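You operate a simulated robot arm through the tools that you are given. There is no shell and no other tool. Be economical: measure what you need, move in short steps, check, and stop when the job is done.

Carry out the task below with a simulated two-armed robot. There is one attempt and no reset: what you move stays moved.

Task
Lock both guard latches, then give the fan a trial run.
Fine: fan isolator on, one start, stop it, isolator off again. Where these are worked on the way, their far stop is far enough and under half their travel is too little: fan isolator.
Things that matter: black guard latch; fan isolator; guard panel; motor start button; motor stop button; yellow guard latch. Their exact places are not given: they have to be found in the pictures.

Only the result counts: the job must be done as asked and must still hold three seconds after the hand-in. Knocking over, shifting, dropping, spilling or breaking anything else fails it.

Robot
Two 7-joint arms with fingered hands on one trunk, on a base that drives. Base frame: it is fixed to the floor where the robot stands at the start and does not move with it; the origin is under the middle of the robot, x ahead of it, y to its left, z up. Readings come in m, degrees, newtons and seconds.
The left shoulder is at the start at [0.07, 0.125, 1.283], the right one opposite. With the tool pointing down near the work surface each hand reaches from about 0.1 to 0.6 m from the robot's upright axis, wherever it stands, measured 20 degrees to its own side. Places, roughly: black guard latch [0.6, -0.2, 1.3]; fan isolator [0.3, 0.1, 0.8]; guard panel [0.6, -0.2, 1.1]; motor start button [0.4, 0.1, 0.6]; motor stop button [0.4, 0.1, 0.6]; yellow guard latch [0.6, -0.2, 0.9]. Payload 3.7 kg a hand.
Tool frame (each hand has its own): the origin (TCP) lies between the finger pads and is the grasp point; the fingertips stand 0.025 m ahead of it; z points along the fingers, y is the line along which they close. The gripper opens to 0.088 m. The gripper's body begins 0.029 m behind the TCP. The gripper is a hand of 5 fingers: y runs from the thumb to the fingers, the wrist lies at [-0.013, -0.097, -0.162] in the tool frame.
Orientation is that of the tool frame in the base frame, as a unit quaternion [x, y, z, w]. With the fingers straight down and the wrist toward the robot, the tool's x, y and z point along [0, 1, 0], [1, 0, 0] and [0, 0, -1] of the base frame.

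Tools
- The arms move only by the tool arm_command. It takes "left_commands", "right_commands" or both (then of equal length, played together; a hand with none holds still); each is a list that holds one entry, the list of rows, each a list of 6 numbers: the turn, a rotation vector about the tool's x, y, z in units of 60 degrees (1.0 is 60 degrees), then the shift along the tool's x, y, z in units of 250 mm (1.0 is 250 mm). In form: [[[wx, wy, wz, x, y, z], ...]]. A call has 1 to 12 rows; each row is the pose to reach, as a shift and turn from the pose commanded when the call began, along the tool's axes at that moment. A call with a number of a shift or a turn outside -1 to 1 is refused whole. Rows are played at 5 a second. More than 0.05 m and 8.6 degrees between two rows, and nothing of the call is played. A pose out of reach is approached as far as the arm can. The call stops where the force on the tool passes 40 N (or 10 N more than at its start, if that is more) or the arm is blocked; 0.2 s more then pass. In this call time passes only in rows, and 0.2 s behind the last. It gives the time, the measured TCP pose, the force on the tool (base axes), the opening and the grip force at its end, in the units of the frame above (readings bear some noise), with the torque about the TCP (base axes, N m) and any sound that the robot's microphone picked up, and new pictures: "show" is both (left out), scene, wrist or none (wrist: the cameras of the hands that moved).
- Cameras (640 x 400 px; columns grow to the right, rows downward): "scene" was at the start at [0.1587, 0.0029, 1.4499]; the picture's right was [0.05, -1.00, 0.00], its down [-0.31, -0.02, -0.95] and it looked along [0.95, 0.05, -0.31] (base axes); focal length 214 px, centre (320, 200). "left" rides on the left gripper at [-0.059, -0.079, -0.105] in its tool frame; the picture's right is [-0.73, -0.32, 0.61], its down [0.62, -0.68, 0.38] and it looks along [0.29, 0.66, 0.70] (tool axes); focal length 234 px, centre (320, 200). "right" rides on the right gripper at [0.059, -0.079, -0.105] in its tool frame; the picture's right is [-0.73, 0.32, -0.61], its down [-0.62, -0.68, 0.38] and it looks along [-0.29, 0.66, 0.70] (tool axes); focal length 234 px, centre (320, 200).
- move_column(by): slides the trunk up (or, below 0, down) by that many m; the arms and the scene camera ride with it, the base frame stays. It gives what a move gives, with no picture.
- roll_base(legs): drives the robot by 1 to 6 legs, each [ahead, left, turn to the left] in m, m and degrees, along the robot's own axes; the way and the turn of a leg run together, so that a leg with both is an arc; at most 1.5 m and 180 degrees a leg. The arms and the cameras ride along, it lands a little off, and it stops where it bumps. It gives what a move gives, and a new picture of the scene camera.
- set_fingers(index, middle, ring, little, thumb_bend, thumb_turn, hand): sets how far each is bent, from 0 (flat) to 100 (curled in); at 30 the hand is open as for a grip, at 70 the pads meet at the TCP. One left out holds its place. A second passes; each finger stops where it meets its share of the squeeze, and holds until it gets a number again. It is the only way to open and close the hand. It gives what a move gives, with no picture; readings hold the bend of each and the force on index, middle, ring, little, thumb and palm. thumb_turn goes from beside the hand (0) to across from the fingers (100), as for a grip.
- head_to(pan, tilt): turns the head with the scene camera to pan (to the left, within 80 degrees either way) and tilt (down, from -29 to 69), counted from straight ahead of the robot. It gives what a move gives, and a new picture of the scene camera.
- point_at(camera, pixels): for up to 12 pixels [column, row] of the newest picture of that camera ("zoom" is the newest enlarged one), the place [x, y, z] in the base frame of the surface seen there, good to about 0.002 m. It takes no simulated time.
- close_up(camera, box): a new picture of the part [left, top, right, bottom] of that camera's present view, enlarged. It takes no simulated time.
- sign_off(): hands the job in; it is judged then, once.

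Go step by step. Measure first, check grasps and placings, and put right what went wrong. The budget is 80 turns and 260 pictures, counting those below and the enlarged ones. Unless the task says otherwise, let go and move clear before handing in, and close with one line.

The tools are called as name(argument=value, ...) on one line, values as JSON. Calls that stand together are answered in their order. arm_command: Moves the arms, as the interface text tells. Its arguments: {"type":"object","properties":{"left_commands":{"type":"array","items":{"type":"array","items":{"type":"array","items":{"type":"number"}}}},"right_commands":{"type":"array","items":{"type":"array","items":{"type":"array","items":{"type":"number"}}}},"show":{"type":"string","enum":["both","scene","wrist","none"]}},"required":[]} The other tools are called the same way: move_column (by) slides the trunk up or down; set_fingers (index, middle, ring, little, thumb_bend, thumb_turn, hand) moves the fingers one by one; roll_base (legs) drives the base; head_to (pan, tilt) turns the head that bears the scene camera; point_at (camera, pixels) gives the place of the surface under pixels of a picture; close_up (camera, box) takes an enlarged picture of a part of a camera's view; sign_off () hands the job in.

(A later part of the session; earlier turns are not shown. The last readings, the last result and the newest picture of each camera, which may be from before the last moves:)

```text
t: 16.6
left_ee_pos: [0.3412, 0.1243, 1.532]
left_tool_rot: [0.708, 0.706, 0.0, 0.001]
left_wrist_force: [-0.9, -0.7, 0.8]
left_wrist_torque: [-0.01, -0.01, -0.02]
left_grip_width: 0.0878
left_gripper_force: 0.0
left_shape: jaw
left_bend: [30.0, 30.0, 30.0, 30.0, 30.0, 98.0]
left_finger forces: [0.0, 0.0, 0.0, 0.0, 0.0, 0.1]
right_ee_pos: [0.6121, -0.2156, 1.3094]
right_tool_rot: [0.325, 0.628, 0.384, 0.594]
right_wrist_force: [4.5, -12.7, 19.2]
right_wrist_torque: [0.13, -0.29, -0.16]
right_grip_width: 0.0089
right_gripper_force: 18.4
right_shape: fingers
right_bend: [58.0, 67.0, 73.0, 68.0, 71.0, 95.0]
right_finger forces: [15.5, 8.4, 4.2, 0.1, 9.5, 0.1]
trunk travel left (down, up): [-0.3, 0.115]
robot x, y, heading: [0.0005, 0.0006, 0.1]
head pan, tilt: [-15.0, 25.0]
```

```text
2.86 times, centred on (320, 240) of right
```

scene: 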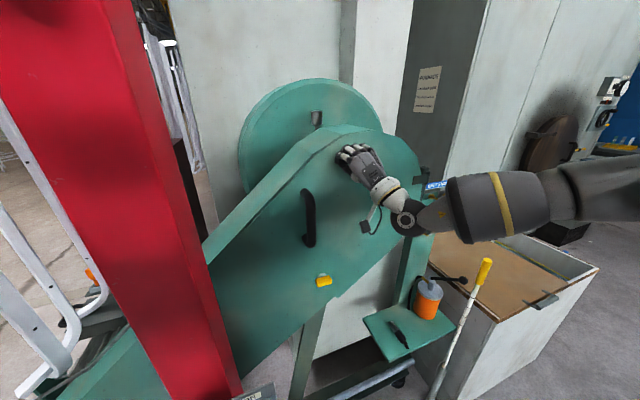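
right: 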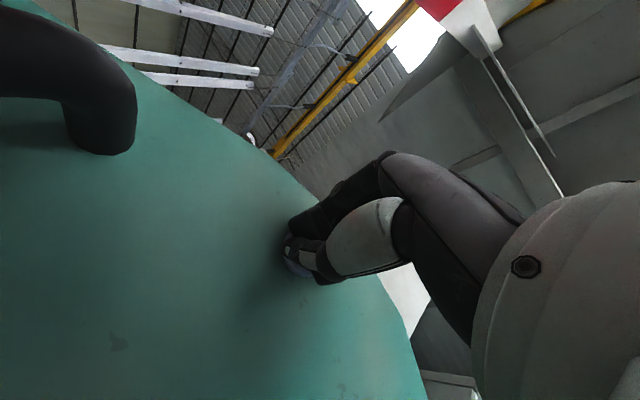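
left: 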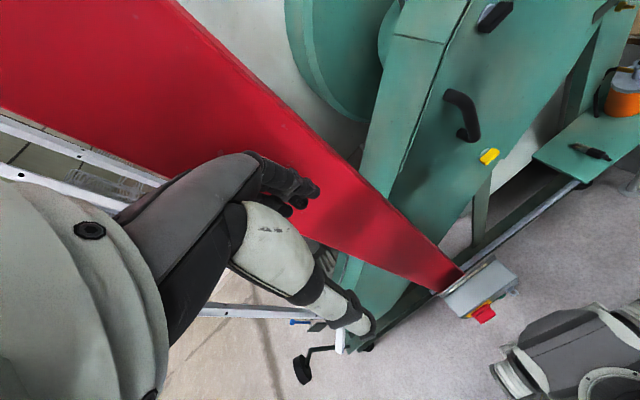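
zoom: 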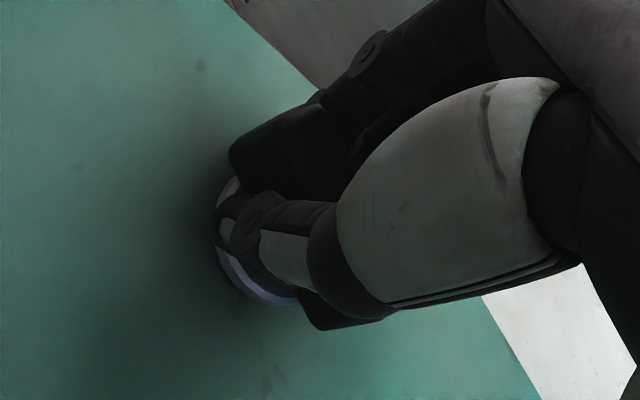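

The wing has tilted with the hand, left end down. I'll keep turning 55°, then read the torque for a stop.

arm_command(right_commands=[[[0, 0, -0.1, 0, 0, 0], [0, 0, -0.2, 0, 0, 0], [0, 0, -0.3, 0, 0, 0], [0, 0, -0.4, 0, 0, 0], [0, 0, -0.5, 0, 0, 0], [0, 0, -0.6, 0, 0, 0], [0, 0, -0.7, 0, 0, 0], [0, 0, -0.8, 0, 0, 0], [0, 0, -0.92, 0, 0, 0]]])

close_up(camera="scene", box=[316, 130, 396, 180])

close_up(camera="right", box=[240, 170, 400, 310])

```text
t: 18.6
left_ee_pos: [0.3388, 0.1262, 1.5325]
left_tool_rot: [0.708, 0.706, 0.002, 0.002]
left_wrist_force: [0.1, 0.0, -0.4]
left_wrist_torque: [0.0, 0.01, -0.02]
left_grip_width: 0.0876
left_gripper_force: 0.1
left_shape: jaw
left_bend: [30.0, 30.0, 30.0, 30.0, 30.0, 98.0]
left_finger forces: [0.0, 0.0, 0.0, 0.0, 0.0, 0.0]
right_ee_pos: [0.6089, -0.2111, 1.3175]
right_tool_rot: [-0.005, 0.701, 0.068, 0.71]
right_wrist_force: [1.5, -8.4, 36.4]
right_wrist_torque: [1.48, -0.8, -0.2]
right_grip_width: 0.0145
right_gripper_force: 47.0
right_shape: fingers
right_bend: [59.0, 74.0, 75.0, 68.0, 74.0, 84.0]
right_finger forces: [64.5, 0.0, 0.0, 0.0, 29.1, 0.0]
trunk travel left (down, up): [-0.3, 0.115]
robot x, y, heading: [0.0027, 0.0023, 0.0]
head pan, tilt: [-15.0, 25.0]
```

scene: 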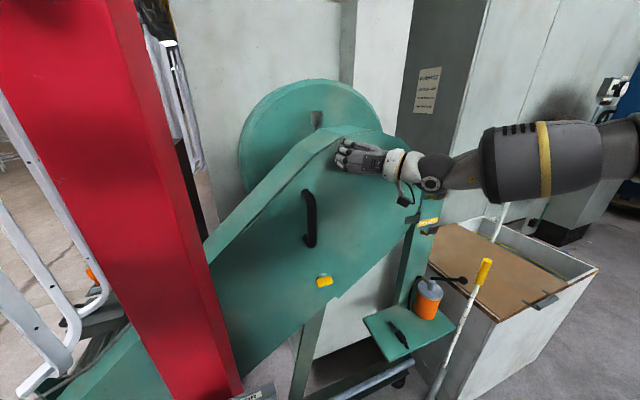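
right: 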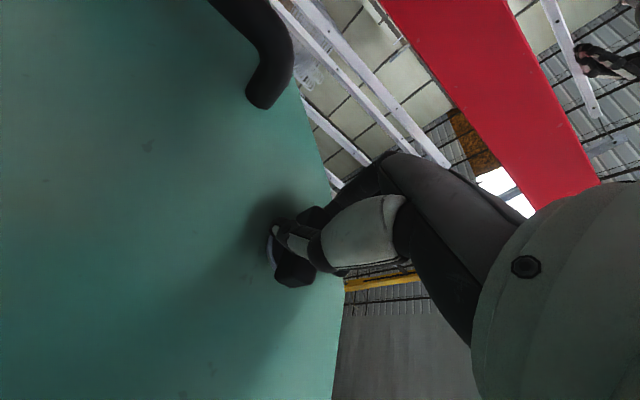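

```text
8.00 times, centred on (356, 155) of scene
```

zoom: 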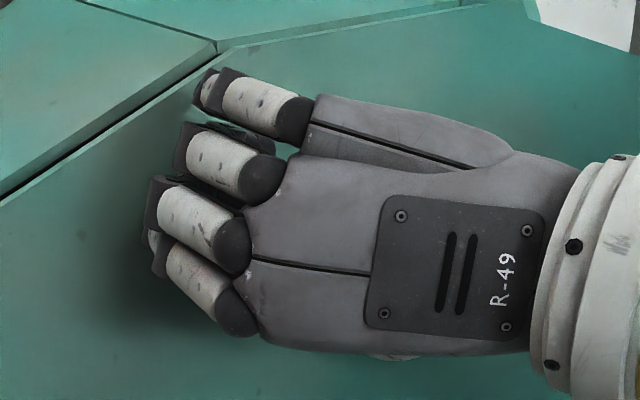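

```text
2.86 times, centred on (320, 240) of right
```

zoom: 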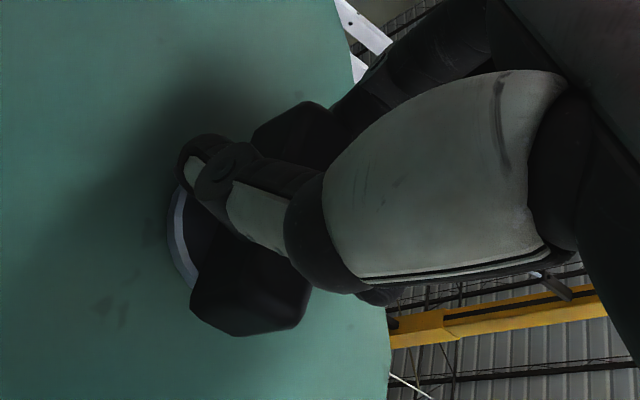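

Torque rose to 1.5 N m and the grip began slipping, so the wing likely met a stop. I'll release, back off and look at the wing's angle.

set_fingers(hand="right", index=30, middle=30, ring=30, little=30, thumb_bend=30)

arm_command(right_commands=[[[0, 0, 0, 0, 0, -0.15], [0, 0, 0, 0, 0, -0.3], [0, 0, 0, 0, -0.15, -0.36], [0, 0, 0, 0, -0.3, -0.36]]])

close_up(camera="scene", box=[304, 135, 384, 185])

```text
t: 19.6
left_ee_pos: [0.3425, 0.1271, 1.5318]
left_tool_rot: [0.708, 0.707, 0.001, 0.001]
left_wrist_force: [0.1, -0.2, -0.1]
left_wrist_torque: [-0.03, 0.0, 0.02]
left_grip_width: 0.0876
left_gripper_force: 0.1
left_shape: jaw
left_bend: [30.0, 30.0, 30.0, 30.0, 30.0, 98.0]
left_finger forces: [0.1, 0.0, 0.1, 0.0, 0.0, 0.0]
right_ee_pos: [0.6124, -0.2109, 1.3063]
right_tool_rot: [-0.006, 0.711, 0.064, 0.701]
right_wrist_force: [-0.3, -0.2, -0.1]
right_wrist_torque: [0.03, 0.0, 0.03]
right_grip_width: 0.0843
right_gripper_force: 0.0
right_shape: fingers
right_bend: [30.0, 30.0, 30.0, 30.0, 30.0, 97.0]
right_finger forces: [0.0, 0.0, 0.0, 0.0, 0.0, 0.0]
trunk travel left (down, up): [-0.3, 0.115]
robot x, y, heading: [-0.0021, -0.0003, -0.1]
head pan, tilt: [-15.0, 25.0]
```

```text
t: 20.6
left_ee_pos: [0.3429, 0.1284, 1.5317]
left_tool_rot: [0.708, 0.706, -0.001, 0.001]
left_wrist_force: [-0.5, 0.4, -0.5]
left_wrist_torque: [0.01, -0.01, 0.01]
left_grip_width: 0.0876
left_gripper_force: 0.0
left_shape: jaw
left_bend: [30.0, 30.0, 30.0, 30.0, 30.0, 98.0]
left_finger forces: [0.0, 0.0, 0.0, 0.0, 0.0, 0.1]
right_ee_pos: [0.5307, -0.2953, 1.3015]
right_tool_rot: [-0.006, 0.71, 0.065, 0.702]
right_wrist_force: [0.6, -0.6, -0.9]
right_wrist_torque: [0.01, -0.01, -0.03]
right_grip_width: 0.0844
right_gripper_force: 0.1
right_shape: fingers
right_bend: [30.0, 30.0, 30.0, 30.0, 30.0, 97.0]
right_finger forces: [0.0, 0.0, 0.0, 0.0, 0.0, 0.1]
trunk travel left (down, up): [-0.3, 0.115]
robot x, y, heading: [0.0027, -0.0016, -0.2]
head pan, tilt: [-15.0, 25.0]
```

scene: 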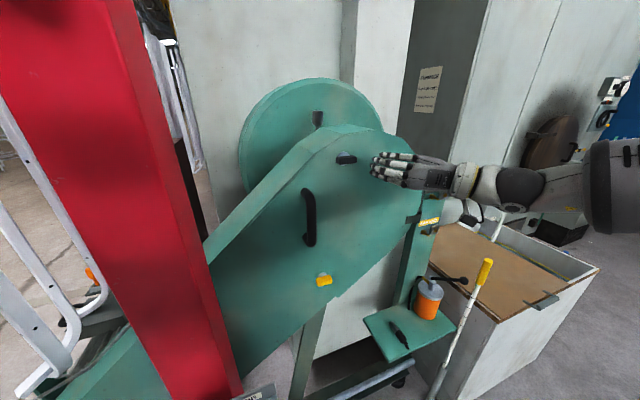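
right: 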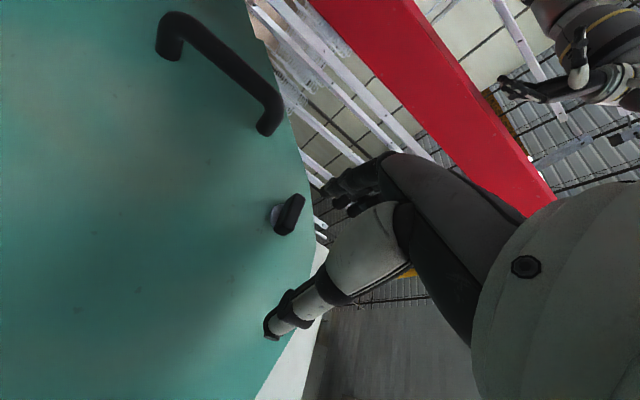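

```text
8.00 times, centred on (344, 160) of scene
```

zoom: 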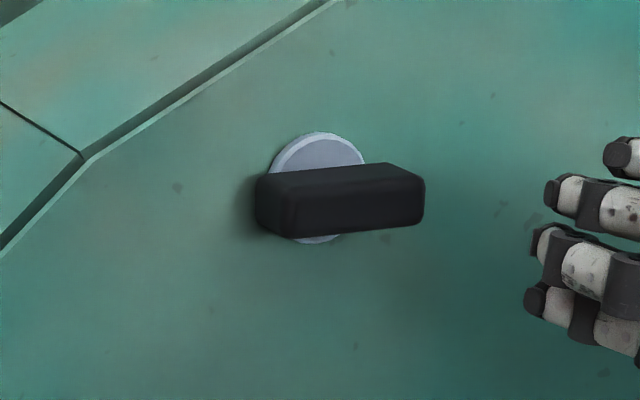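

The wing is back at its original near-horizontal position in the zoom, so that direction was its stop and it slipped from the fingers. I'll roll the hand back to level in front of the latch to turn it the other way.

arm_command(right_commands=[[[0, 0, 0.125, 0, 0.04, 0], [0, 0, 0.25, 0, 0.08, 0], [0, 0, 0.375, 0, 0.12, 0], [0, 0, 0.5, 0, 0.16, 0], [0, 0, 0.625, 0, 0.2, 0], [0, 0, 0.75, 0, 0.24, 0], [0, 0, 0.875, 0, 0.28, 0], [0, 0, 1.0, 0, 0.32, 0]]], show="none")

arm_command(right_commands=[[[0, 0, 0.14, 0, 0, 0], [0, 0, 0.28, 0, 0, 0], [0, 0, 0.42, 0, 0, 0]]], show="none")

```text
t: 22.4
left_ee_pos: [0.343, 0.1276, 1.5308]
left_tool_rot: [0.708, 0.706, -0.001, 0.001]
left_wrist_force: [-0.5, 0.1, -0.3]
left_wrist_torque: [0.03, 0.01, -0.02]
left_grip_width: 0.0876
left_gripper_force: 0.1
left_shape: jaw
left_bend: [30.0, 30.0, 30.0, 30.0, 30.0, 98.0]
left_finger forces: [0.0, 0.1, 0.0, 0.0, 0.0, 0.1]
right_ee_pos: [0.522, -0.2151, 1.3093]
right_tool_rot: [0.352, 0.616, 0.408, 0.575]
right_wrist_force: [0.7, 0.1, 1.0]
right_wrist_torque: [0.02, -0.01, 0.01]
right_grip_width: 0.0847
right_gripper_force: 0.1
right_shape: fingers
right_bend: [30.0, 30.0, 30.0, 30.0, 30.0, 97.0]
right_finger forces: [0.0, 0.1, 0.1, 0.1, 0.0, 0.0]
trunk travel left (down, up): [-0.3, 0.115]
robot x, y, heading: [-0.001, 0.0004, -0.1]
head pan, tilt: [-15.0, 25.0]
```

```text
t: 23.2
left_ee_pos: [0.3429, 0.1273, 1.5304]
left_tool_rot: [0.708, 0.706, -0.001, 0.001]
left_wrist_force: [0.0, 0.3, 0.2]
left_wrist_torque: [0.01, -0.01, 0.01]
left_grip_width: 0.0877
left_gripper_force: 0.1
left_shape: jaw
left_bend: [30.0, 30.0, 30.0, 30.0, 30.0, 98.0]
left_finger forces: [0.0, 0.0, 0.0, 0.1, 0.0, 0.0]
right_ee_pos: [0.5219, -0.2156, 1.3098]
right_tool_rot: [0.477, 0.525, 0.523, 0.472]
right_wrist_force: [-0.5, -0.8, 0.2]
right_wrist_torque: [0.01, -0.03, -0.03]
right_grip_width: 0.0847
right_gripper_force: 0.1
right_shape: fingers
right_bend: [30.0, 30.0, 30.0, 30.0, 30.0, 97.0]
right_finger forces: [0.1, 0.0, 0.0, 0.0, 0.0, 0.0]
trunk travel left (down, up): [-0.3, 0.115]
robot x, y, heading: [-0.0012, -0.0015, -0.3]
head pan, tilt: [-15.0, 25.0]
```

The hand is level again at [0.522,-0.216,1.310]. I'll advance, grip, and turn the wing clockwise (fingers going right).

arm_command(right_commands=[[[0, 0, 0, -0.01, 0, 0.12], [0, 0, 0, -0.015, 0, 0.24], [0, 0, 0, -0.024, 0, 0.362]]], show="none")

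set_fingers(hand="right", index=72, middle=72, ring=72, little=72, thumb_bend=74)

arm_command(right_commands=[[[0, 0, 0.1, 0, 0, 0], [0, 0, 0.2, 0, 0, 0], [0, 0, 0.3, 0, 0, 0], [0, 0, 0.4, 0, 0, 0], [0, 0, 0.5, 0, 0, 0]]])

close_up(camera="right", box=[240, 170, 400, 310])

```text
t: 24.0
left_ee_pos: [0.3428, 0.1278, 1.5308]
left_tool_rot: [0.708, 0.707, -0.001, 0.0]
left_wrist_force: [0.1, 0.6, 0.0]
left_wrist_torque: [-0.01, -0.01, 0.0]
left_grip_width: 0.0877
left_gripper_force: 0.0
left_shape: jaw
left_bend: [30.0, 30.0, 30.0, 30.0, 30.0, 98.0]
left_finger forces: [0.0, 0.0, 0.0, 0.0, 0.1, 0.0]
right_ee_pos: [0.6124, -0.2119, 1.307]
right_tool_rot: [0.477, 0.525, 0.522, 0.473]
right_wrist_force: [0.1, -0.1, 0.3]
right_wrist_torque: [-0.01, -0.01, -0.01]
right_grip_width: 0.0844
right_gripper_force: 0.0
right_shape: fingers
right_bend: [30.0, 30.0, 30.0, 30.0, 30.0, 97.0]
right_finger forces: [0.0, 0.0, 0.0, 0.1, 0.0, 0.0]
trunk travel left (down, up): [-0.3, 0.115]
robot x, y, heading: [-0.0009, -0.0004, 0.1]
head pan, tilt: [-15.0, 25.0]
```

```text
t: 25.0
left_ee_pos: [0.3403, 0.1252, 1.5314]
left_tool_rot: [0.708, 0.706, 0.001, 0.0]
left_wrist_force: [-0.1, 0.0, -0.5]
left_wrist_torque: [-0.02, 0.01, 0.02]
left_grip_width: 0.0875
left_gripper_force: 0.1
left_shape: jaw
left_bend: [30.0, 30.0, 30.0, 30.0, 30.0, 98.0]
left_finger forces: [0.0, 0.0, 0.1, 0.0, 0.0, 0.0]
right_ee_pos: [0.6121, -0.2128, 1.3093]
right_tool_rot: [0.476, 0.523, 0.523, 0.475]
right_wrist_force: [1.6, -3.6, 12.8]
right_wrist_torque: [-0.07, -0.25, 0.04]
right_grip_width: 0.009
right_gripper_force: 12.4
right_shape: fingers
right_bend: [60.0, 64.0, 66.0, 72.0, 68.0, 97.0]
right_finger forces: [8.0, 6.6, 5.0, 0.2, 5.7, 0.0]
trunk travel left (down, up): [-0.3, 0.115]
robot x, y, heading: [0.0012, -0.0, -0.1]
head pan, tilt: [-15.0, 25.0]
```

```text
t: 26.2
left_ee_pos: [0.3404, 0.1268, 1.5316]
left_tool_rot: [0.707, 0.707, 0.0, 0.0]
left_wrist_force: [-0.3, -0.3, -0.3]
left_wrist_torque: [-0.01, 0.02, 0.02]
left_grip_width: 0.0879
left_gripper_force: 0.0
left_shape: jaw
left_bend: [30.0, 30.0, 30.0, 30.0, 30.0, 98.0]
left_finger forces: [0.0, 0.1, 0.1, 0.0, 0.1, 0.1]
right_ee_pos: [0.6103, -0.2128, 1.309]
right_tool_rot: [0.596, 0.383, 0.629, 0.321]
right_wrist_force: [1.6, -5.9, 15.1]
right_wrist_torque: [-0.03, -0.34, -0.1]
right_grip_width: 0.0089
right_gripper_force: 12.3
right_shape: fingers
right_bend: [57.0, 64.0, 66.0, 72.0, 71.0, 96.0]
right_finger forces: [9.9, 6.5, 3.6, 0.0, 4.4, 0.1]
trunk travel left (down, up): [-0.3, 0.115]
robot x, y, heading: [-0.0014, 0.0025, -0.3]
head pan, tilt: [-15.0, 25.0]
```

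scene: 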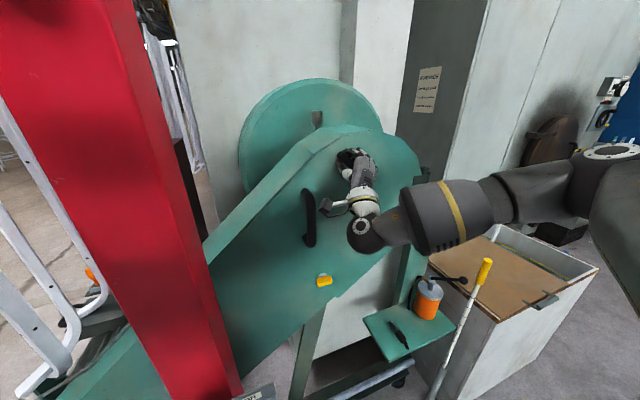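
right: 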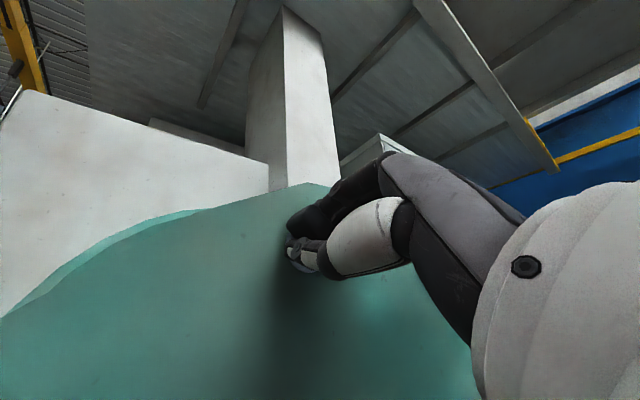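

```text
2.86 times, centred on (320, 240) of right
```

zoom: 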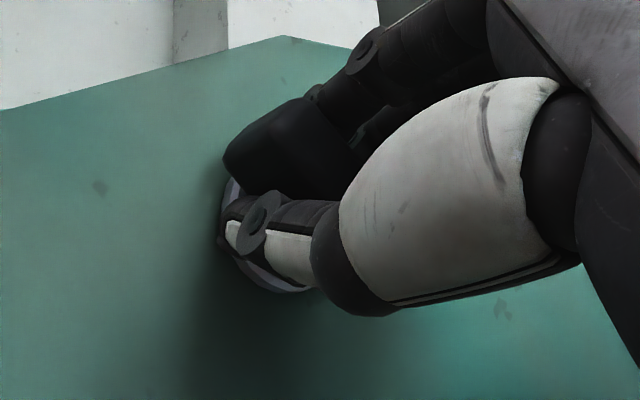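

The turn has low resistance so far. I'll continue 55° more in this direction and read the torque.

arm_command(right_commands=[[[0, 0, 0.1, 0, 0, 0], [0, 0, 0.2, 0, 0, 0], [0, 0, 0.3, 0, 0, 0], [0, 0, 0.4, 0, 0, 0], [0, 0, 0.5, 0, 0, 0]]])

close_up(camera="right", box=[240, 170, 400, 310])

close_up(camera="scene", box=[316, 130, 396, 180])

```text
t: 27.4
left_ee_pos: [0.3409, 0.1247, 1.5312]
left_tool_rot: [0.708, 0.707, -0.001, 0.0]
left_wrist_force: [0.1, 0.5, -0.7]
left_wrist_torque: [0.02, -0.02, -0.02]
left_grip_width: 0.0876
left_gripper_force: 0.1
left_shape: jaw
left_bend: [30.0, 30.0, 30.0, 30.0, 30.0, 98.0]
left_finger forces: [0.0, 0.1, 0.1, 0.0, 0.0, 0.0]
right_ee_pos: [0.6119, -0.2155, 1.3098]
right_tool_rot: [0.677, 0.217, 0.687, 0.15]
right_wrist_force: [0.8, -9.4, 11.6]
right_wrist_torque: [-0.03, -0.26, -0.19]
right_grip_width: 0.0093
right_gripper_force: 10.9
right_shape: fingers
right_bend: [57.0, 65.0, 71.0, 72.0, 71.0, 95.0]
right_finger forces: [9.6, 4.4, 1.8, 0.0, 5.4, 0.0]
trunk travel left (down, up): [-0.3, 0.115]
robot x, y, heading: [-0.0032, -0.0035, -0.3]
head pan, tilt: [-15.0, 25.0]
```

scene: 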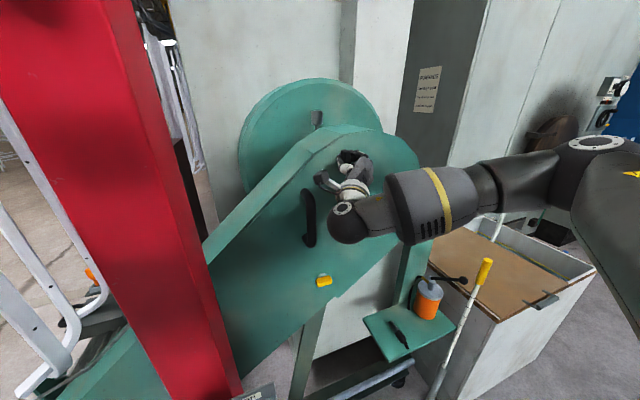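
right: 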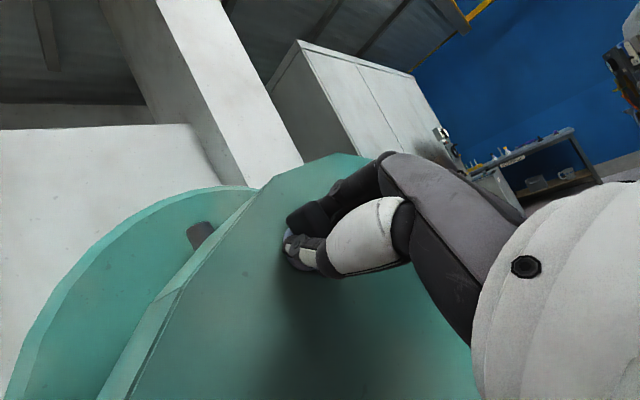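

```text
2.86 times, centred on (320, 240) of right
```

zoom: 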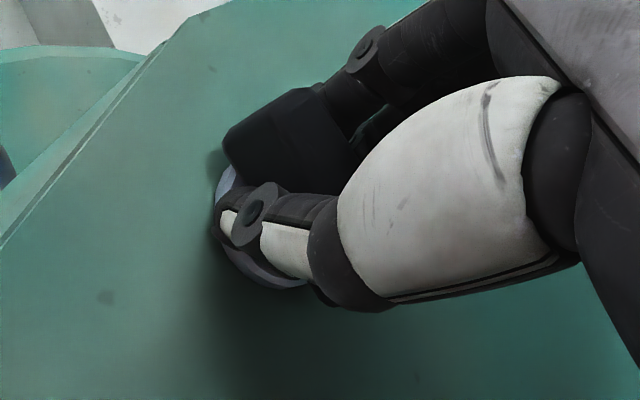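

```text
8.00 times, centred on (356, 155) of scene
```

zoom: 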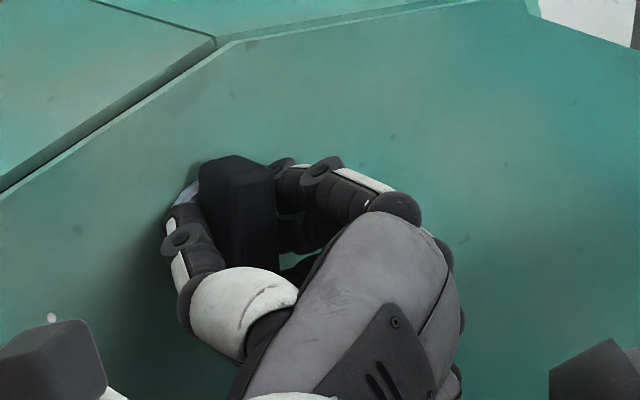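

The scene zoom shows the wing now near vertical, turned clockwise with little resistance. I'll continue until the stop is felt.

arm_command(right_commands=[[[0, 0, 0.1, 0, 0, 0], [0, 0, 0.2, 0, 0, 0], [0, 0, 0.3, 0, 0, 0], [0, 0, 0.4, 0, 0, 0], [0, 0, 0.5, 0, 0, 0]]])

close_up(camera="scene", box=[316, 130, 396, 180])

```text
t: 28.6
left_ee_pos: [0.3414, 0.1262, 1.5323]
left_tool_rot: [0.708, 0.706, 0.0, 0.0]
left_wrist_force: [1.1, -0.8, 0.0]
left_wrist_torque: [-0.02, 0.04, -0.01]
left_grip_width: 0.0877
left_gripper_force: 0.0
left_shape: jaw
left_bend: [30.0, 30.0, 30.0, 30.0, 30.0, 98.0]
left_finger forces: [0.0, 0.0, 0.1, 0.0, 0.1, 0.1]
right_ee_pos: [0.6081, -0.2433, 1.4112]
right_tool_rot: [0.717, 0.043, 0.695, -0.031]
right_wrist_force: [-0.1, -0.5, 1.0]
right_wrist_torque: [-0.01, 0.02, 0.02]
right_grip_width: 0.0002
right_gripper_force: 0.0
right_shape: fingers
right_bend: [72.0, 72.0, 72.0, 72.0, 72.0, 97.0]
right_finger forces: [0.0, 0.0, 0.0, 0.0, 0.1, 0.0]
right hand out of reach, approached as far as the arm can: row 1, 2, 3, 4, 5
trunk travel left (down, up): [-0.3, 0.115]
robot x, y, heading: [-0.0021, -0.0001, -0.3]
head pan, tilt: [-15.0, 25.0]
```

scene: 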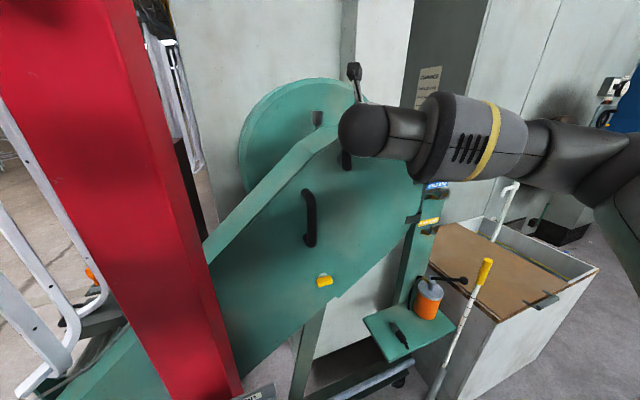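
right: 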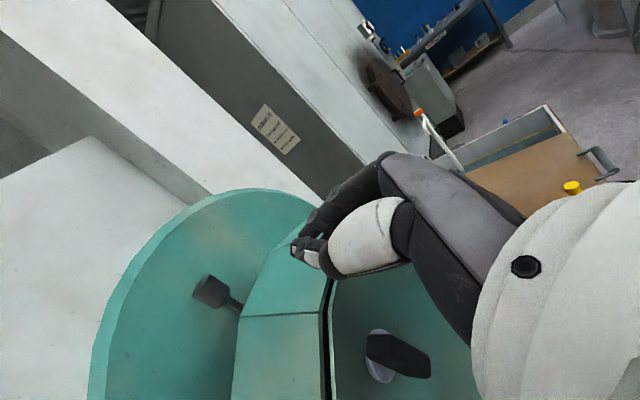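

```text
8.00 times, centred on (356, 155) of scene
```

zoom: 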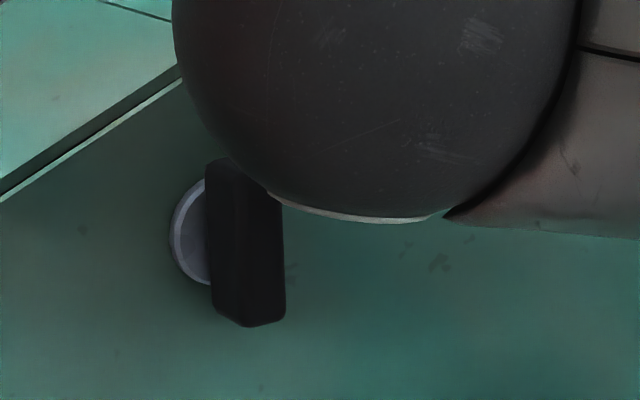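

The arm hit its reach limit and the hand slipped off upward, but the wing stays near vertical at (245,240) in the zoom. I'll back away while rolling toward the natural side, then inspect.

arm_command(right_commands=[[[0, 0, 0, 0, 0.05, -0.1], [0, 0, -0.125, 0, 0.1, -0.2], [0, 0, -0.25, 0, 0.15, -0.25], [0, 0, -0.375, 0, 0.15, -0.25], [0, 0, -0.5, 0, 0.15, -0.25], [0, 0, -0.625, 0, 0.15, -0.25], [0, 0, -0.75, 0, 0.15, -0.25], [0, 0, -0.875, 0, 0.15, -0.25], [0, 0, -1.0, 0, 0.15, -0.25]]], show="none")

arm_command(right_commands=[[[0, 0, -0.125, 0, 0, 0], [0, 0, -0.25, 0, 0, 0], [0, 0, -0.375, 0, 0, 0], [0, 0, -0.5, 0, 0, 0], [0, 0, -0.625, 0, 0, 0], [0, 0, -0.75, 0, 0, 0], [0, 0, -0.875, 0, 0, 0], [0, 0, -1.0, 0, 0, 0]]])

close_up(camera="scene", box=[304, 130, 384, 180])

```text
t: 30.6
left_ee_pos: [0.3423, 0.1259, 1.532]
left_tool_rot: [0.708, 0.707, 0.0, 0.0]
left_wrist_force: [-0.1, 0.5, -0.5]
left_wrist_torque: [-0.05, -0.05, 0.0]
left_grip_width: 0.0879
left_gripper_force: 0.1
left_shape: jaw
left_bend: [30.0, 30.0, 30.0, 30.0, 30.0, 98.0]
left_finger forces: [0.0, 0.0, 0.0, 0.0, 0.0, 0.0]
right_ee_pos: [0.5491, -0.2881, 1.4117]
right_tool_rot: [0.596, 0.384, 0.627, 0.322]
right_wrist_force: [-0.1, 0.7, -0.6]
right_wrist_torque: [-0.03, -0.01, 0.01]
right_grip_width: 0.0
right_gripper_force: 0.0
right_shape: fingers
right_bend: [72.0, 72.0, 72.0, 72.0, 72.0, 97.0]
right_finger forces: [0.0, 0.1, 0.1, 0.1, 0.0, 0.1]
right hand out of reach, approached as far as the arm can: row 1
trunk travel left (down, up): [-0.3, 0.115]
robot x, y, heading: [0.0023, 0.0009, 0.1]
head pan, tilt: [-15.0, 25.0]
```

```text
t: 32.4
left_ee_pos: [0.3425, 0.1261, 1.5323]
left_tool_rot: [0.708, 0.707, 0.001, 0.0]
left_wrist_force: [0.3, 0.5, 0.3]
left_wrist_torque: [0.01, -0.02, 0.01]
left_grip_width: 0.0878
left_gripper_force: 0.2
left_shape: jaw
left_bend: [30.0, 30.0, 30.0, 30.0, 30.0, 98.0]
left_finger forces: [0.0, 0.0, 0.0, 0.0, 0.0, 0.0]
right_ee_pos: [0.55, -0.2883, 1.4121]
right_tool_rot: [0.324, 0.631, 0.381, 0.592]
right_wrist_force: [0.9, 0.8, 0.7]
right_wrist_torque: [-0.01, -0.03, 0.03]
right_grip_width: 0.0
right_gripper_force: 0.1
right_shape: fingers
right_bend: [72.0, 72.0, 72.0, 72.0, 72.0, 97.0]
right_finger forces: [0.1, 0.0, 0.0, 0.0, 0.0, 0.0]
trunk travel left (down, up): [-0.3, 0.115]
robot x, y, heading: [-0.0021, -0.0011, -0.0]
head pan, tilt: [-15.0, 25.0]
```

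scene: 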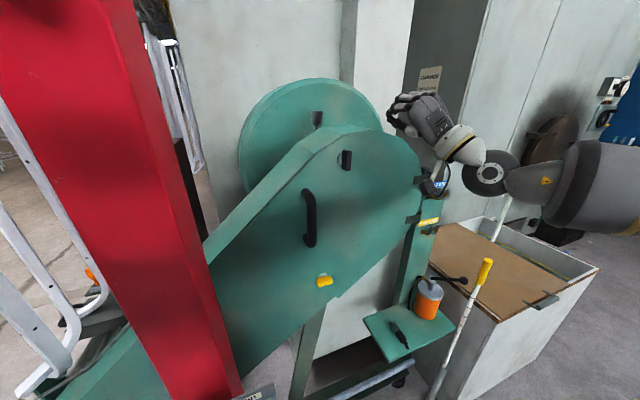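
right: 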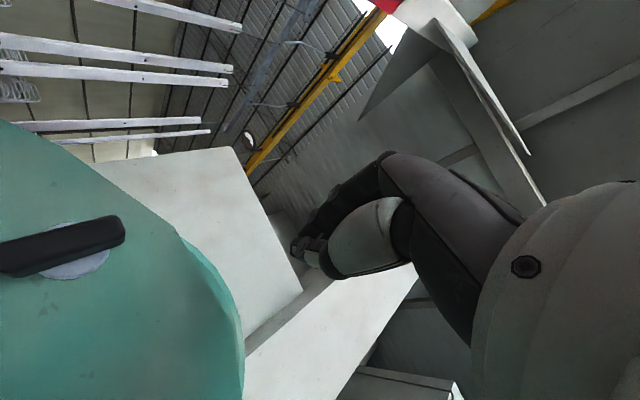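

```text
8.00 times, centred on (344, 155) of scene
```

zoom: 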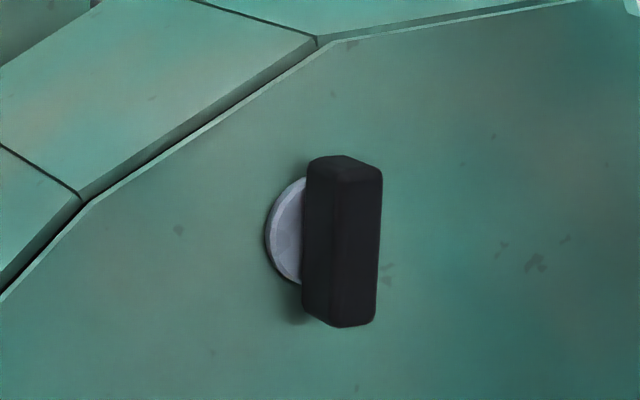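

The black wing is now vertical, but the dark gap behind the panel edge at (60,220) looks wider than before. I'll measure the panel again.

point_at(camera="scene", pixels=[[300, 170], [260, 210], [230, 250], [370, 140], [400, 190], [240, 290], [280, 260], [330, 230], [325, 143]])

close_up(camera="scene", box=[190, 110, 350, 270])

close_up(camera="scene", box=[280, 260, 360, 320])

```text
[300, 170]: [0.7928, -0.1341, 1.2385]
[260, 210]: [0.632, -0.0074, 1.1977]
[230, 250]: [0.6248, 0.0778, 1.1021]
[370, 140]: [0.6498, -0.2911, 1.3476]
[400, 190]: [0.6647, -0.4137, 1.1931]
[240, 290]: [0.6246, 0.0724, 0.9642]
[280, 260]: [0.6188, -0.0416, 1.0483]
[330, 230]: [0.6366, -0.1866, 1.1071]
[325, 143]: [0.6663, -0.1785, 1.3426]
```

```text
2.50 times, centred on (270, 190) of scene
```

zoom: 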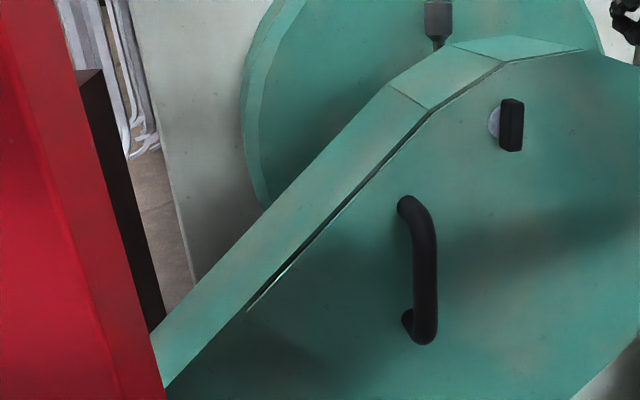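

```text
6.67 times, centred on (320, 290) of scene
```

zoom: 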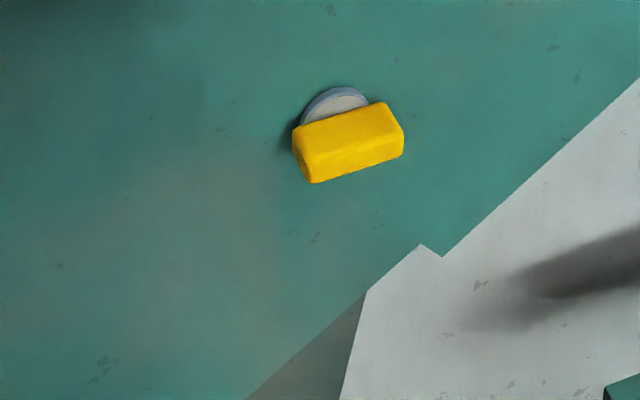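

The panel's left part is now about 16 mm proud of the fixed casing (x 0.619 vs 0.635 at y≈-0.04), against about 5 mm before, so the slipping grip pulled it ajar. I'll bring the closed hand back level beside the handle and press it shut.

arm_command(right_commands=[[[0, 0, 0.083, 0.13, -0.07, 0], [0, 0, 0.167, 0.26, -0.14, 0], [0, 0, 0.25, 0.39, -0.21, 0], [0, 0, 0.333, 0.52, -0.28, 0.02], [0, 0, 0.417, 0.65, -0.35, 0.04], [0, 0, 0.5, 0.79, -0.42, 0.06]]])

```text
t: 33.8
left_ee_pos: [0.3435, 0.1289, 1.5305]
left_tool_rot: [0.707, 0.707, -0.001, 0.001]
left_wrist_force: [0.5, 0.4, 0.0]
left_wrist_torque: [-0.01, 0.03, -0.02]
left_grip_width: 0.0877
left_gripper_force: 0.0
left_shape: jaw
left_bend: [30.0, 30.0, 30.0, 30.0, 30.0, 98.0]
left_finger forces: [0.0, 0.1, 0.1, 0.0, 0.0, 0.0]
right_ee_pos: [0.5498, -0.1653, 1.2221]
right_tool_rot: [0.477, 0.526, 0.522, 0.473]
right_wrist_force: [0.6, 0.3, -0.2]
right_wrist_torque: [0.01, -0.02, -0.05]
right_grip_width: 0.0
right_gripper_force: 0.1
right_shape: fingers
right_bend: [72.0, 72.0, 72.0, 72.0, 72.0, 97.0]
right_finger forces: [0.1, 0.0, 0.0, 0.1, 0.0, 0.0]
trunk travel left (down, up): [-0.3, 0.115]
robot x, y, heading: [-0.0003, -0.0013, -0.2]
head pan, tilt: [-15.0, 25.0]
```

scene: 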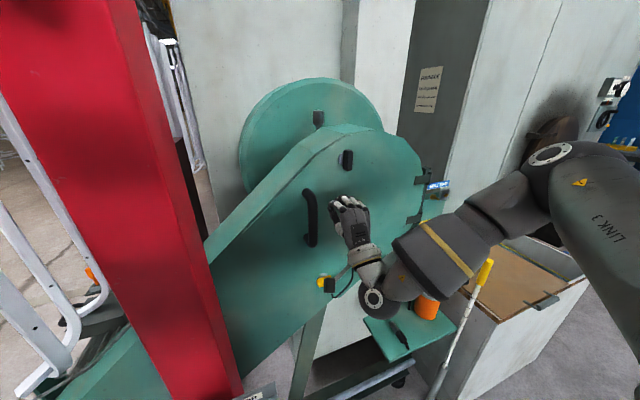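
right: 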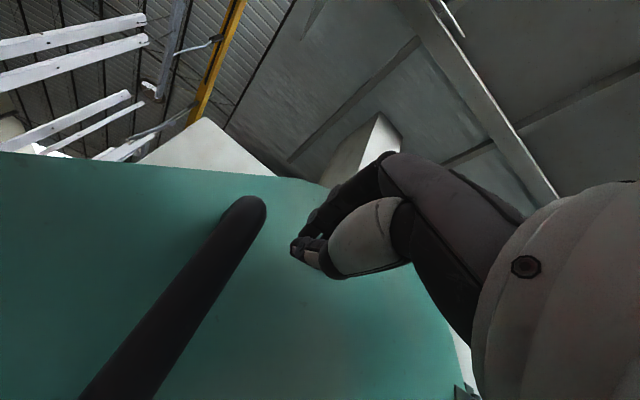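

Hand is level, clear right of the handle. Pushing forward along the panel normal.

arm_command(right_commands=[[[0, 0, 0, 0, 0, 0.1], [0, 0, 0, 0, 0, 0.18], [0, 0, 0, 0, 0, 0.22], [0, 0, 0, 0, 0, 0.25], [0, 0, 0, 0, 0, 0.28], [0, 0, 0, 0, 0, 0.31], [0, 0, 0, 0, 0, 0.34], [0, 0, 0, 0, 0, 0.37]]], show="none")

point_at(camera="scene", pixels=[[280, 260], [275, 240], [370, 140], [400, 190], [260, 210], [290, 290]])

close_up(camera="scene", box=[230, 120, 390, 220])

```text
t: 35.1
left_ee_pos: [0.337, 0.1249, 1.5323]
left_tool_rot: [0.708, 0.706, 0.001, 0.001]
left_wrist_force: [0.6, 0.3, 0.1]
left_wrist_torque: [0.02, -0.01, 0.01]
left_grip_width: 0.0881
left_gripper_force: 0.1
left_shape: jaw
left_bend: [30.0, 30.0, 30.0, 30.0, 30.0, 98.0]
left_finger forces: [0.0, 0.1, 0.1, 0.0, 0.0, 0.0]
right_ee_pos: [0.6143, -0.1615, 1.2222]
right_tool_rot: [0.476, 0.528, 0.523, 0.469]
right_wrist_force: [-20.3, -1.9, -1.1]
right_wrist_torque: [-0.02, 0.16, 0.2]
right_grip_width: 0.0002
right_gripper_force: 13.4
right_shape: fingers
right_bend: [72.0, 72.0, 72.0, 72.0, 74.0, 97.0]
right_finger forces: [7.8, 0.0, 0.0, 0.1, 18.4, 0.0]
right hand out of reach, approached as far as the arm can: row 6
trunk travel left (down, up): [-0.3, 0.115]
robot x, y, heading: [0.0007, -0.0005, -0.1]
head pan, tilt: [-15.0, 25.0]
stopped in row 6 (right hand): the force on the tool passed its limit at 66 N (the readings are from after the stop); the commanded pose is now the measured one
```

```text
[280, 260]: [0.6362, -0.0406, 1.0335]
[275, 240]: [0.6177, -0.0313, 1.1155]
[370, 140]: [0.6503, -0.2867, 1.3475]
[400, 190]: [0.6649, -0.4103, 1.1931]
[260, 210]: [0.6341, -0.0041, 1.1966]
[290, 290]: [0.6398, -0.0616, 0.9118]
```

```text
4.00 times, centred on (310, 170) of scene
```

zoom: 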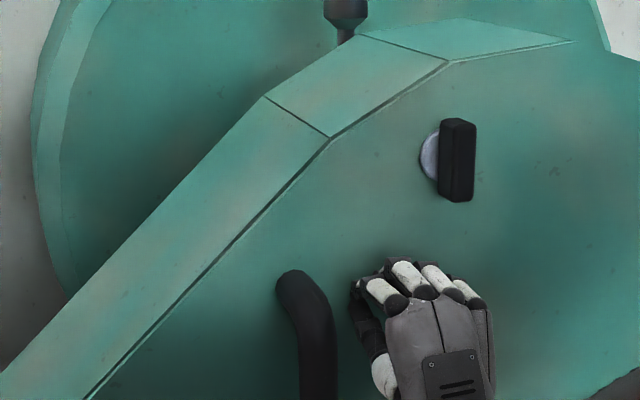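

The seam looks closed again. A few panel readings disagree, so I'll sample a denser set.

point_at(camera="scene", pixels=[[285, 215], [275, 230], [275, 240], [275, 250], [280, 260], [285, 250], [295, 250], [300, 270], [270, 260], [260, 250], [295, 190], [330, 270]])

close_up(camera="scene", box=[220, 200, 340, 300])

```text
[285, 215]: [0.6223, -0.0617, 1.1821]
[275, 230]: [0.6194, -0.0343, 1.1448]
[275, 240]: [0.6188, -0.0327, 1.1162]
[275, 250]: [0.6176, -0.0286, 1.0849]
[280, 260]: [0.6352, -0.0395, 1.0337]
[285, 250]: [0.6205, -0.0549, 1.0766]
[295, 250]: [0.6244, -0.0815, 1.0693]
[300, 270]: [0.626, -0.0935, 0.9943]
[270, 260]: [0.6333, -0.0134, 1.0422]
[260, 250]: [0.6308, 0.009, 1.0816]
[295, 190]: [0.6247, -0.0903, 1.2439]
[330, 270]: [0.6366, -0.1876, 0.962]
```

```text
4.00 times, centred on (280, 250) of scene
```

zoom: 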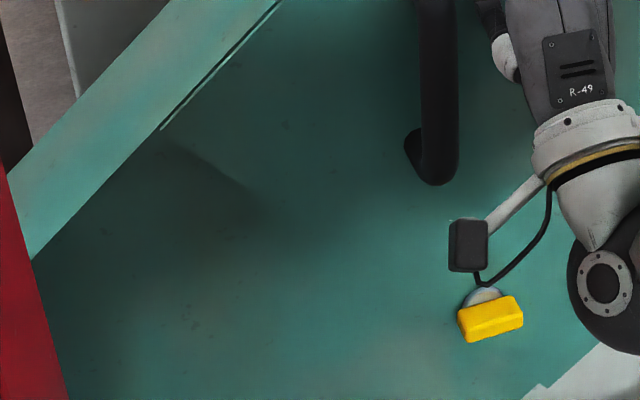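

The panel is still 15 mm proud at the left versus 8 mm at the start, and 66 N did not close it, so the turned latch tongue is probably resting on the frame. I'll turn the wing back, press shut, and redo it with the left hand from a base position further right. First I'll retract and check obstacles on that side.

arm_command(right_commands=[[[0, 0, 0, 0, 0, -0.1], [0, 0, 0, 0, 0, -0.2], [0, 0, 0, 0, 0, -0.3]]], show="none")

head_to(pan=-50, tilt=45)

```text
t: 35.9
left_ee_pos: [0.3411, 0.1254, 1.5305]
left_tool_rot: [0.707, 0.707, 0.0, 0.0]
left_wrist_force: [-0.3, -0.5, 0.6]
left_wrist_torque: [-0.01, 0.0, -0.01]
left_grip_width: 0.0877
left_gripper_force: 0.1
left_shape: jaw
left_bend: [30.0, 30.0, 30.0, 30.0, 30.0, 98.0]
left_finger forces: [0.0, 0.1, 0.0, 0.1, 0.0, 0.0]
right_ee_pos: [0.544, -0.1682, 1.2222]
right_tool_rot: [0.477, 0.529, 0.522, 0.469]
right_wrist_force: [-0.1, -0.7, 0.4]
right_wrist_torque: [0.0, -0.01, -0.02]
right_grip_width: 0.0003
right_gripper_force: 0.0
right_shape: fingers
right_bend: [72.0, 72.0, 72.0, 72.0, 73.0, 97.0]
right_finger forces: [0.0, 0.1, 0.0, 0.0, 0.0, 0.1]
trunk travel left (down, up): [-0.3, 0.115]
robot x, y, heading: [-0.0008, 0.0002, -0.0]
head pan, tilt: [-15.0, 25.0]
```

```text
t: 36.9
left_ee_pos: [0.3408, 0.1254, 1.5311]
left_tool_rot: [0.708, 0.706, 0.0, 0.0]
left_wrist_force: [-0.3, 0.2, 0.1]
left_wrist_torque: [-0.01, -0.02, 0.0]
left_grip_width: 0.0878
left_gripper_force: 0.1
left_shape: jaw
left_bend: [30.0, 30.0, 30.0, 30.0, 30.0, 98.0]
left_finger forces: [0.0, 0.1, 0.0, 0.0, 0.0, 0.0]
right_ee_pos: [0.5453, -0.1692, 1.2202]
right_tool_rot: [0.477, 0.528, 0.522, 0.47]
right_wrist_force: [0.4, 0.4, -0.2]
right_wrist_torque: [-0.02, -0.01, -0.04]
right_grip_width: 0.0002
right_gripper_force: 0.1
right_shape: fingers
right_bend: [72.0, 72.0, 72.0, 72.0, 73.0, 97.0]
right_finger forces: [0.1, 0.1, 0.1, 0.1, 0.1, 0.1]
trunk travel left (down, up): [-0.3, 0.115]
robot x, y, heading: [0.0001, 0.0, 0.1]
head pan, tilt: [-50.0, 45.0]
```

scene: 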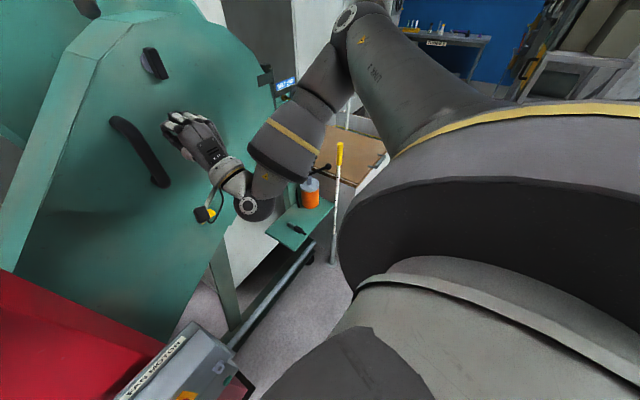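

The right elbow sticks out to the right, and the cane top is at (340,150). I'll measure the cane, jar and elbow before driving.

point_at(camera="scene", pixels=[[340, 150], [333, 260], [310, 190], [330, 205], [345, 20], [440, 100], [262, 195], [383, 160], [345, 85], [300, 85]])

head_to(pan=-80, tilt=20)

```text
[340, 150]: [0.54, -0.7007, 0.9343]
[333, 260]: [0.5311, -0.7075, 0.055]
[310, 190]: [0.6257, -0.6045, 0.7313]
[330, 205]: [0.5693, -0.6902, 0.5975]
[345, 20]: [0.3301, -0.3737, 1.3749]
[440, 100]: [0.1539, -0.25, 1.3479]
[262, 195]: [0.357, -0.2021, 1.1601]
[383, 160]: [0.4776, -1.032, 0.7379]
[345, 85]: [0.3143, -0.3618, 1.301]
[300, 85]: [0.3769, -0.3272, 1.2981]
```

```text
t: 37.9
left_ee_pos: [0.3431, 0.1265, 1.5322]
left_tool_rot: [0.708, 0.706, 0.0, -0.001]
left_wrist_force: [-0.1, -0.3, 0.1]
left_wrist_torque: [0.0, 0.0, 0.0]
left_grip_width: 0.0877
left_gripper_force: 0.1
left_shape: jaw
left_bend: [30.0, 30.0, 30.0, 30.0, 30.0, 98.0]
left_finger forces: [0.0, 0.0, 0.0, 0.1, 0.0, 0.1]
right_ee_pos: [0.5454, -0.1691, 1.2215]
right_tool_rot: [0.476, 0.529, 0.523, 0.469]
right_wrist_force: [0.0, 0.2, -0.1]
right_wrist_torque: [0.0, -0.03, 0.0]
right_grip_width: 0.0
right_gripper_force: 0.1
right_shape: fingers
right_bend: [72.0, 72.0, 72.0, 72.0, 73.0, 97.0]
right_finger forces: [0.0, 0.0, 0.0, 0.0, 0.0, 0.0]
trunk travel left (down, up): [-0.3, 0.115]
robot x, y, heading: [-0.0033, -0.0011, 0.1]
head pan, tilt: [-80.0, 20.0]
```

scene: 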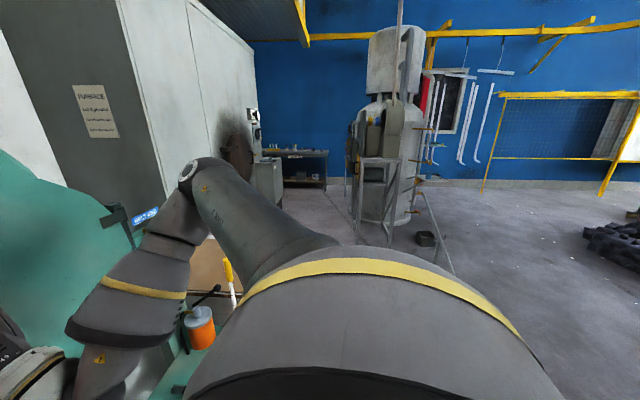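

The elbow is at y≈-0.37 and z≈1.37, well above the cane (z 0.93) and jar, and the floor to the right is clear. I'll drive 0.38 m right.

roll_base(legs=[[0, -0.38, 0]])

head_to(pan=15, tilt=25)

```text
t: 41.8
left_ee_pos: [0.3405, -0.2524, 1.5311]
left_tool_rot: [0.708, 0.707, 0.0, 0.0]
left_wrist_force: [0.3, 0.3, -0.5]
left_wrist_torque: [-0.01, 0.03, 0.01]
left_grip_width: 0.0877
left_gripper_force: 0.2
left_shape: jaw
left_bend: [30.0, 30.0, 30.0, 30.0, 30.0, 98.0]
left_finger forces: [0.0, 0.1, 0.1, 0.0, 0.0, 0.1]
right_ee_pos: [0.5442, -0.5465, 1.2227]
right_tool_rot: [0.476, 0.529, 0.523, 0.469]
right_wrist_force: [0.1, 0.2, 0.1]
right_wrist_torque: [-0.04, -0.04, 0.0]
right_grip_width: 0.0
right_gripper_force: 0.0
right_shape: fingers
right_bend: [72.0, 72.0, 72.0, 72.0, 73.0, 97.0]
right_finger forces: [0.1, 0.0, 0.0, 0.0, 0.1, 0.0]
trunk travel left (down, up): [-0.3, 0.115]
robot x, y, heading: [-0.0039, -0.3803, 0.1]
head pan, tilt: [-80.0, 20.0]
```

scene: 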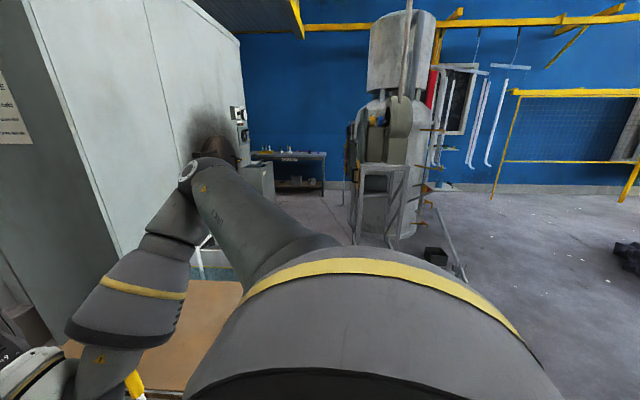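

```text
t: 43.5
left_ee_pos: [0.3412, -0.2515, 1.532]
left_tool_rot: [0.708, 0.706, 0.0, 0.001]
left_wrist_force: [-0.1, 0.6, -0.8]
left_wrist_torque: [-0.01, -0.02, 0.0]
left_grip_width: 0.0877
left_gripper_force: 0.1
left_shape: jaw
left_bend: [30.0, 30.0, 30.0, 30.0, 30.0, 98.0]
left_finger forces: [0.1, 0.0, 0.0, 0.1, 0.0, 0.0]
right_ee_pos: [0.5458, -0.5467, 1.222]
right_tool_rot: [0.477, 0.528, 0.522, 0.47]
right_wrist_force: [0.3, 0.7, -0.8]
right_wrist_torque: [-0.03, 0.0, 0.0]
right_grip_width: 0.0
right_gripper_force: 0.1
right_shape: fingers
right_bend: [72.0, 72.0, 72.0, 72.0, 73.0, 97.0]
right_finger forces: [0.0, 0.0, 0.0, 0.0, 0.1, 0.0]
trunk travel left (down, up): [-0.3, 0.115]
robot x, y, heading: [0.0017, -0.3799, -0.0]
head pan, tilt: [15.0, 25.0]
```

scene: 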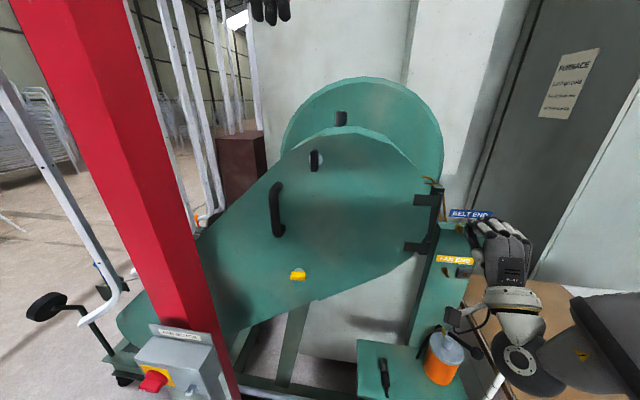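

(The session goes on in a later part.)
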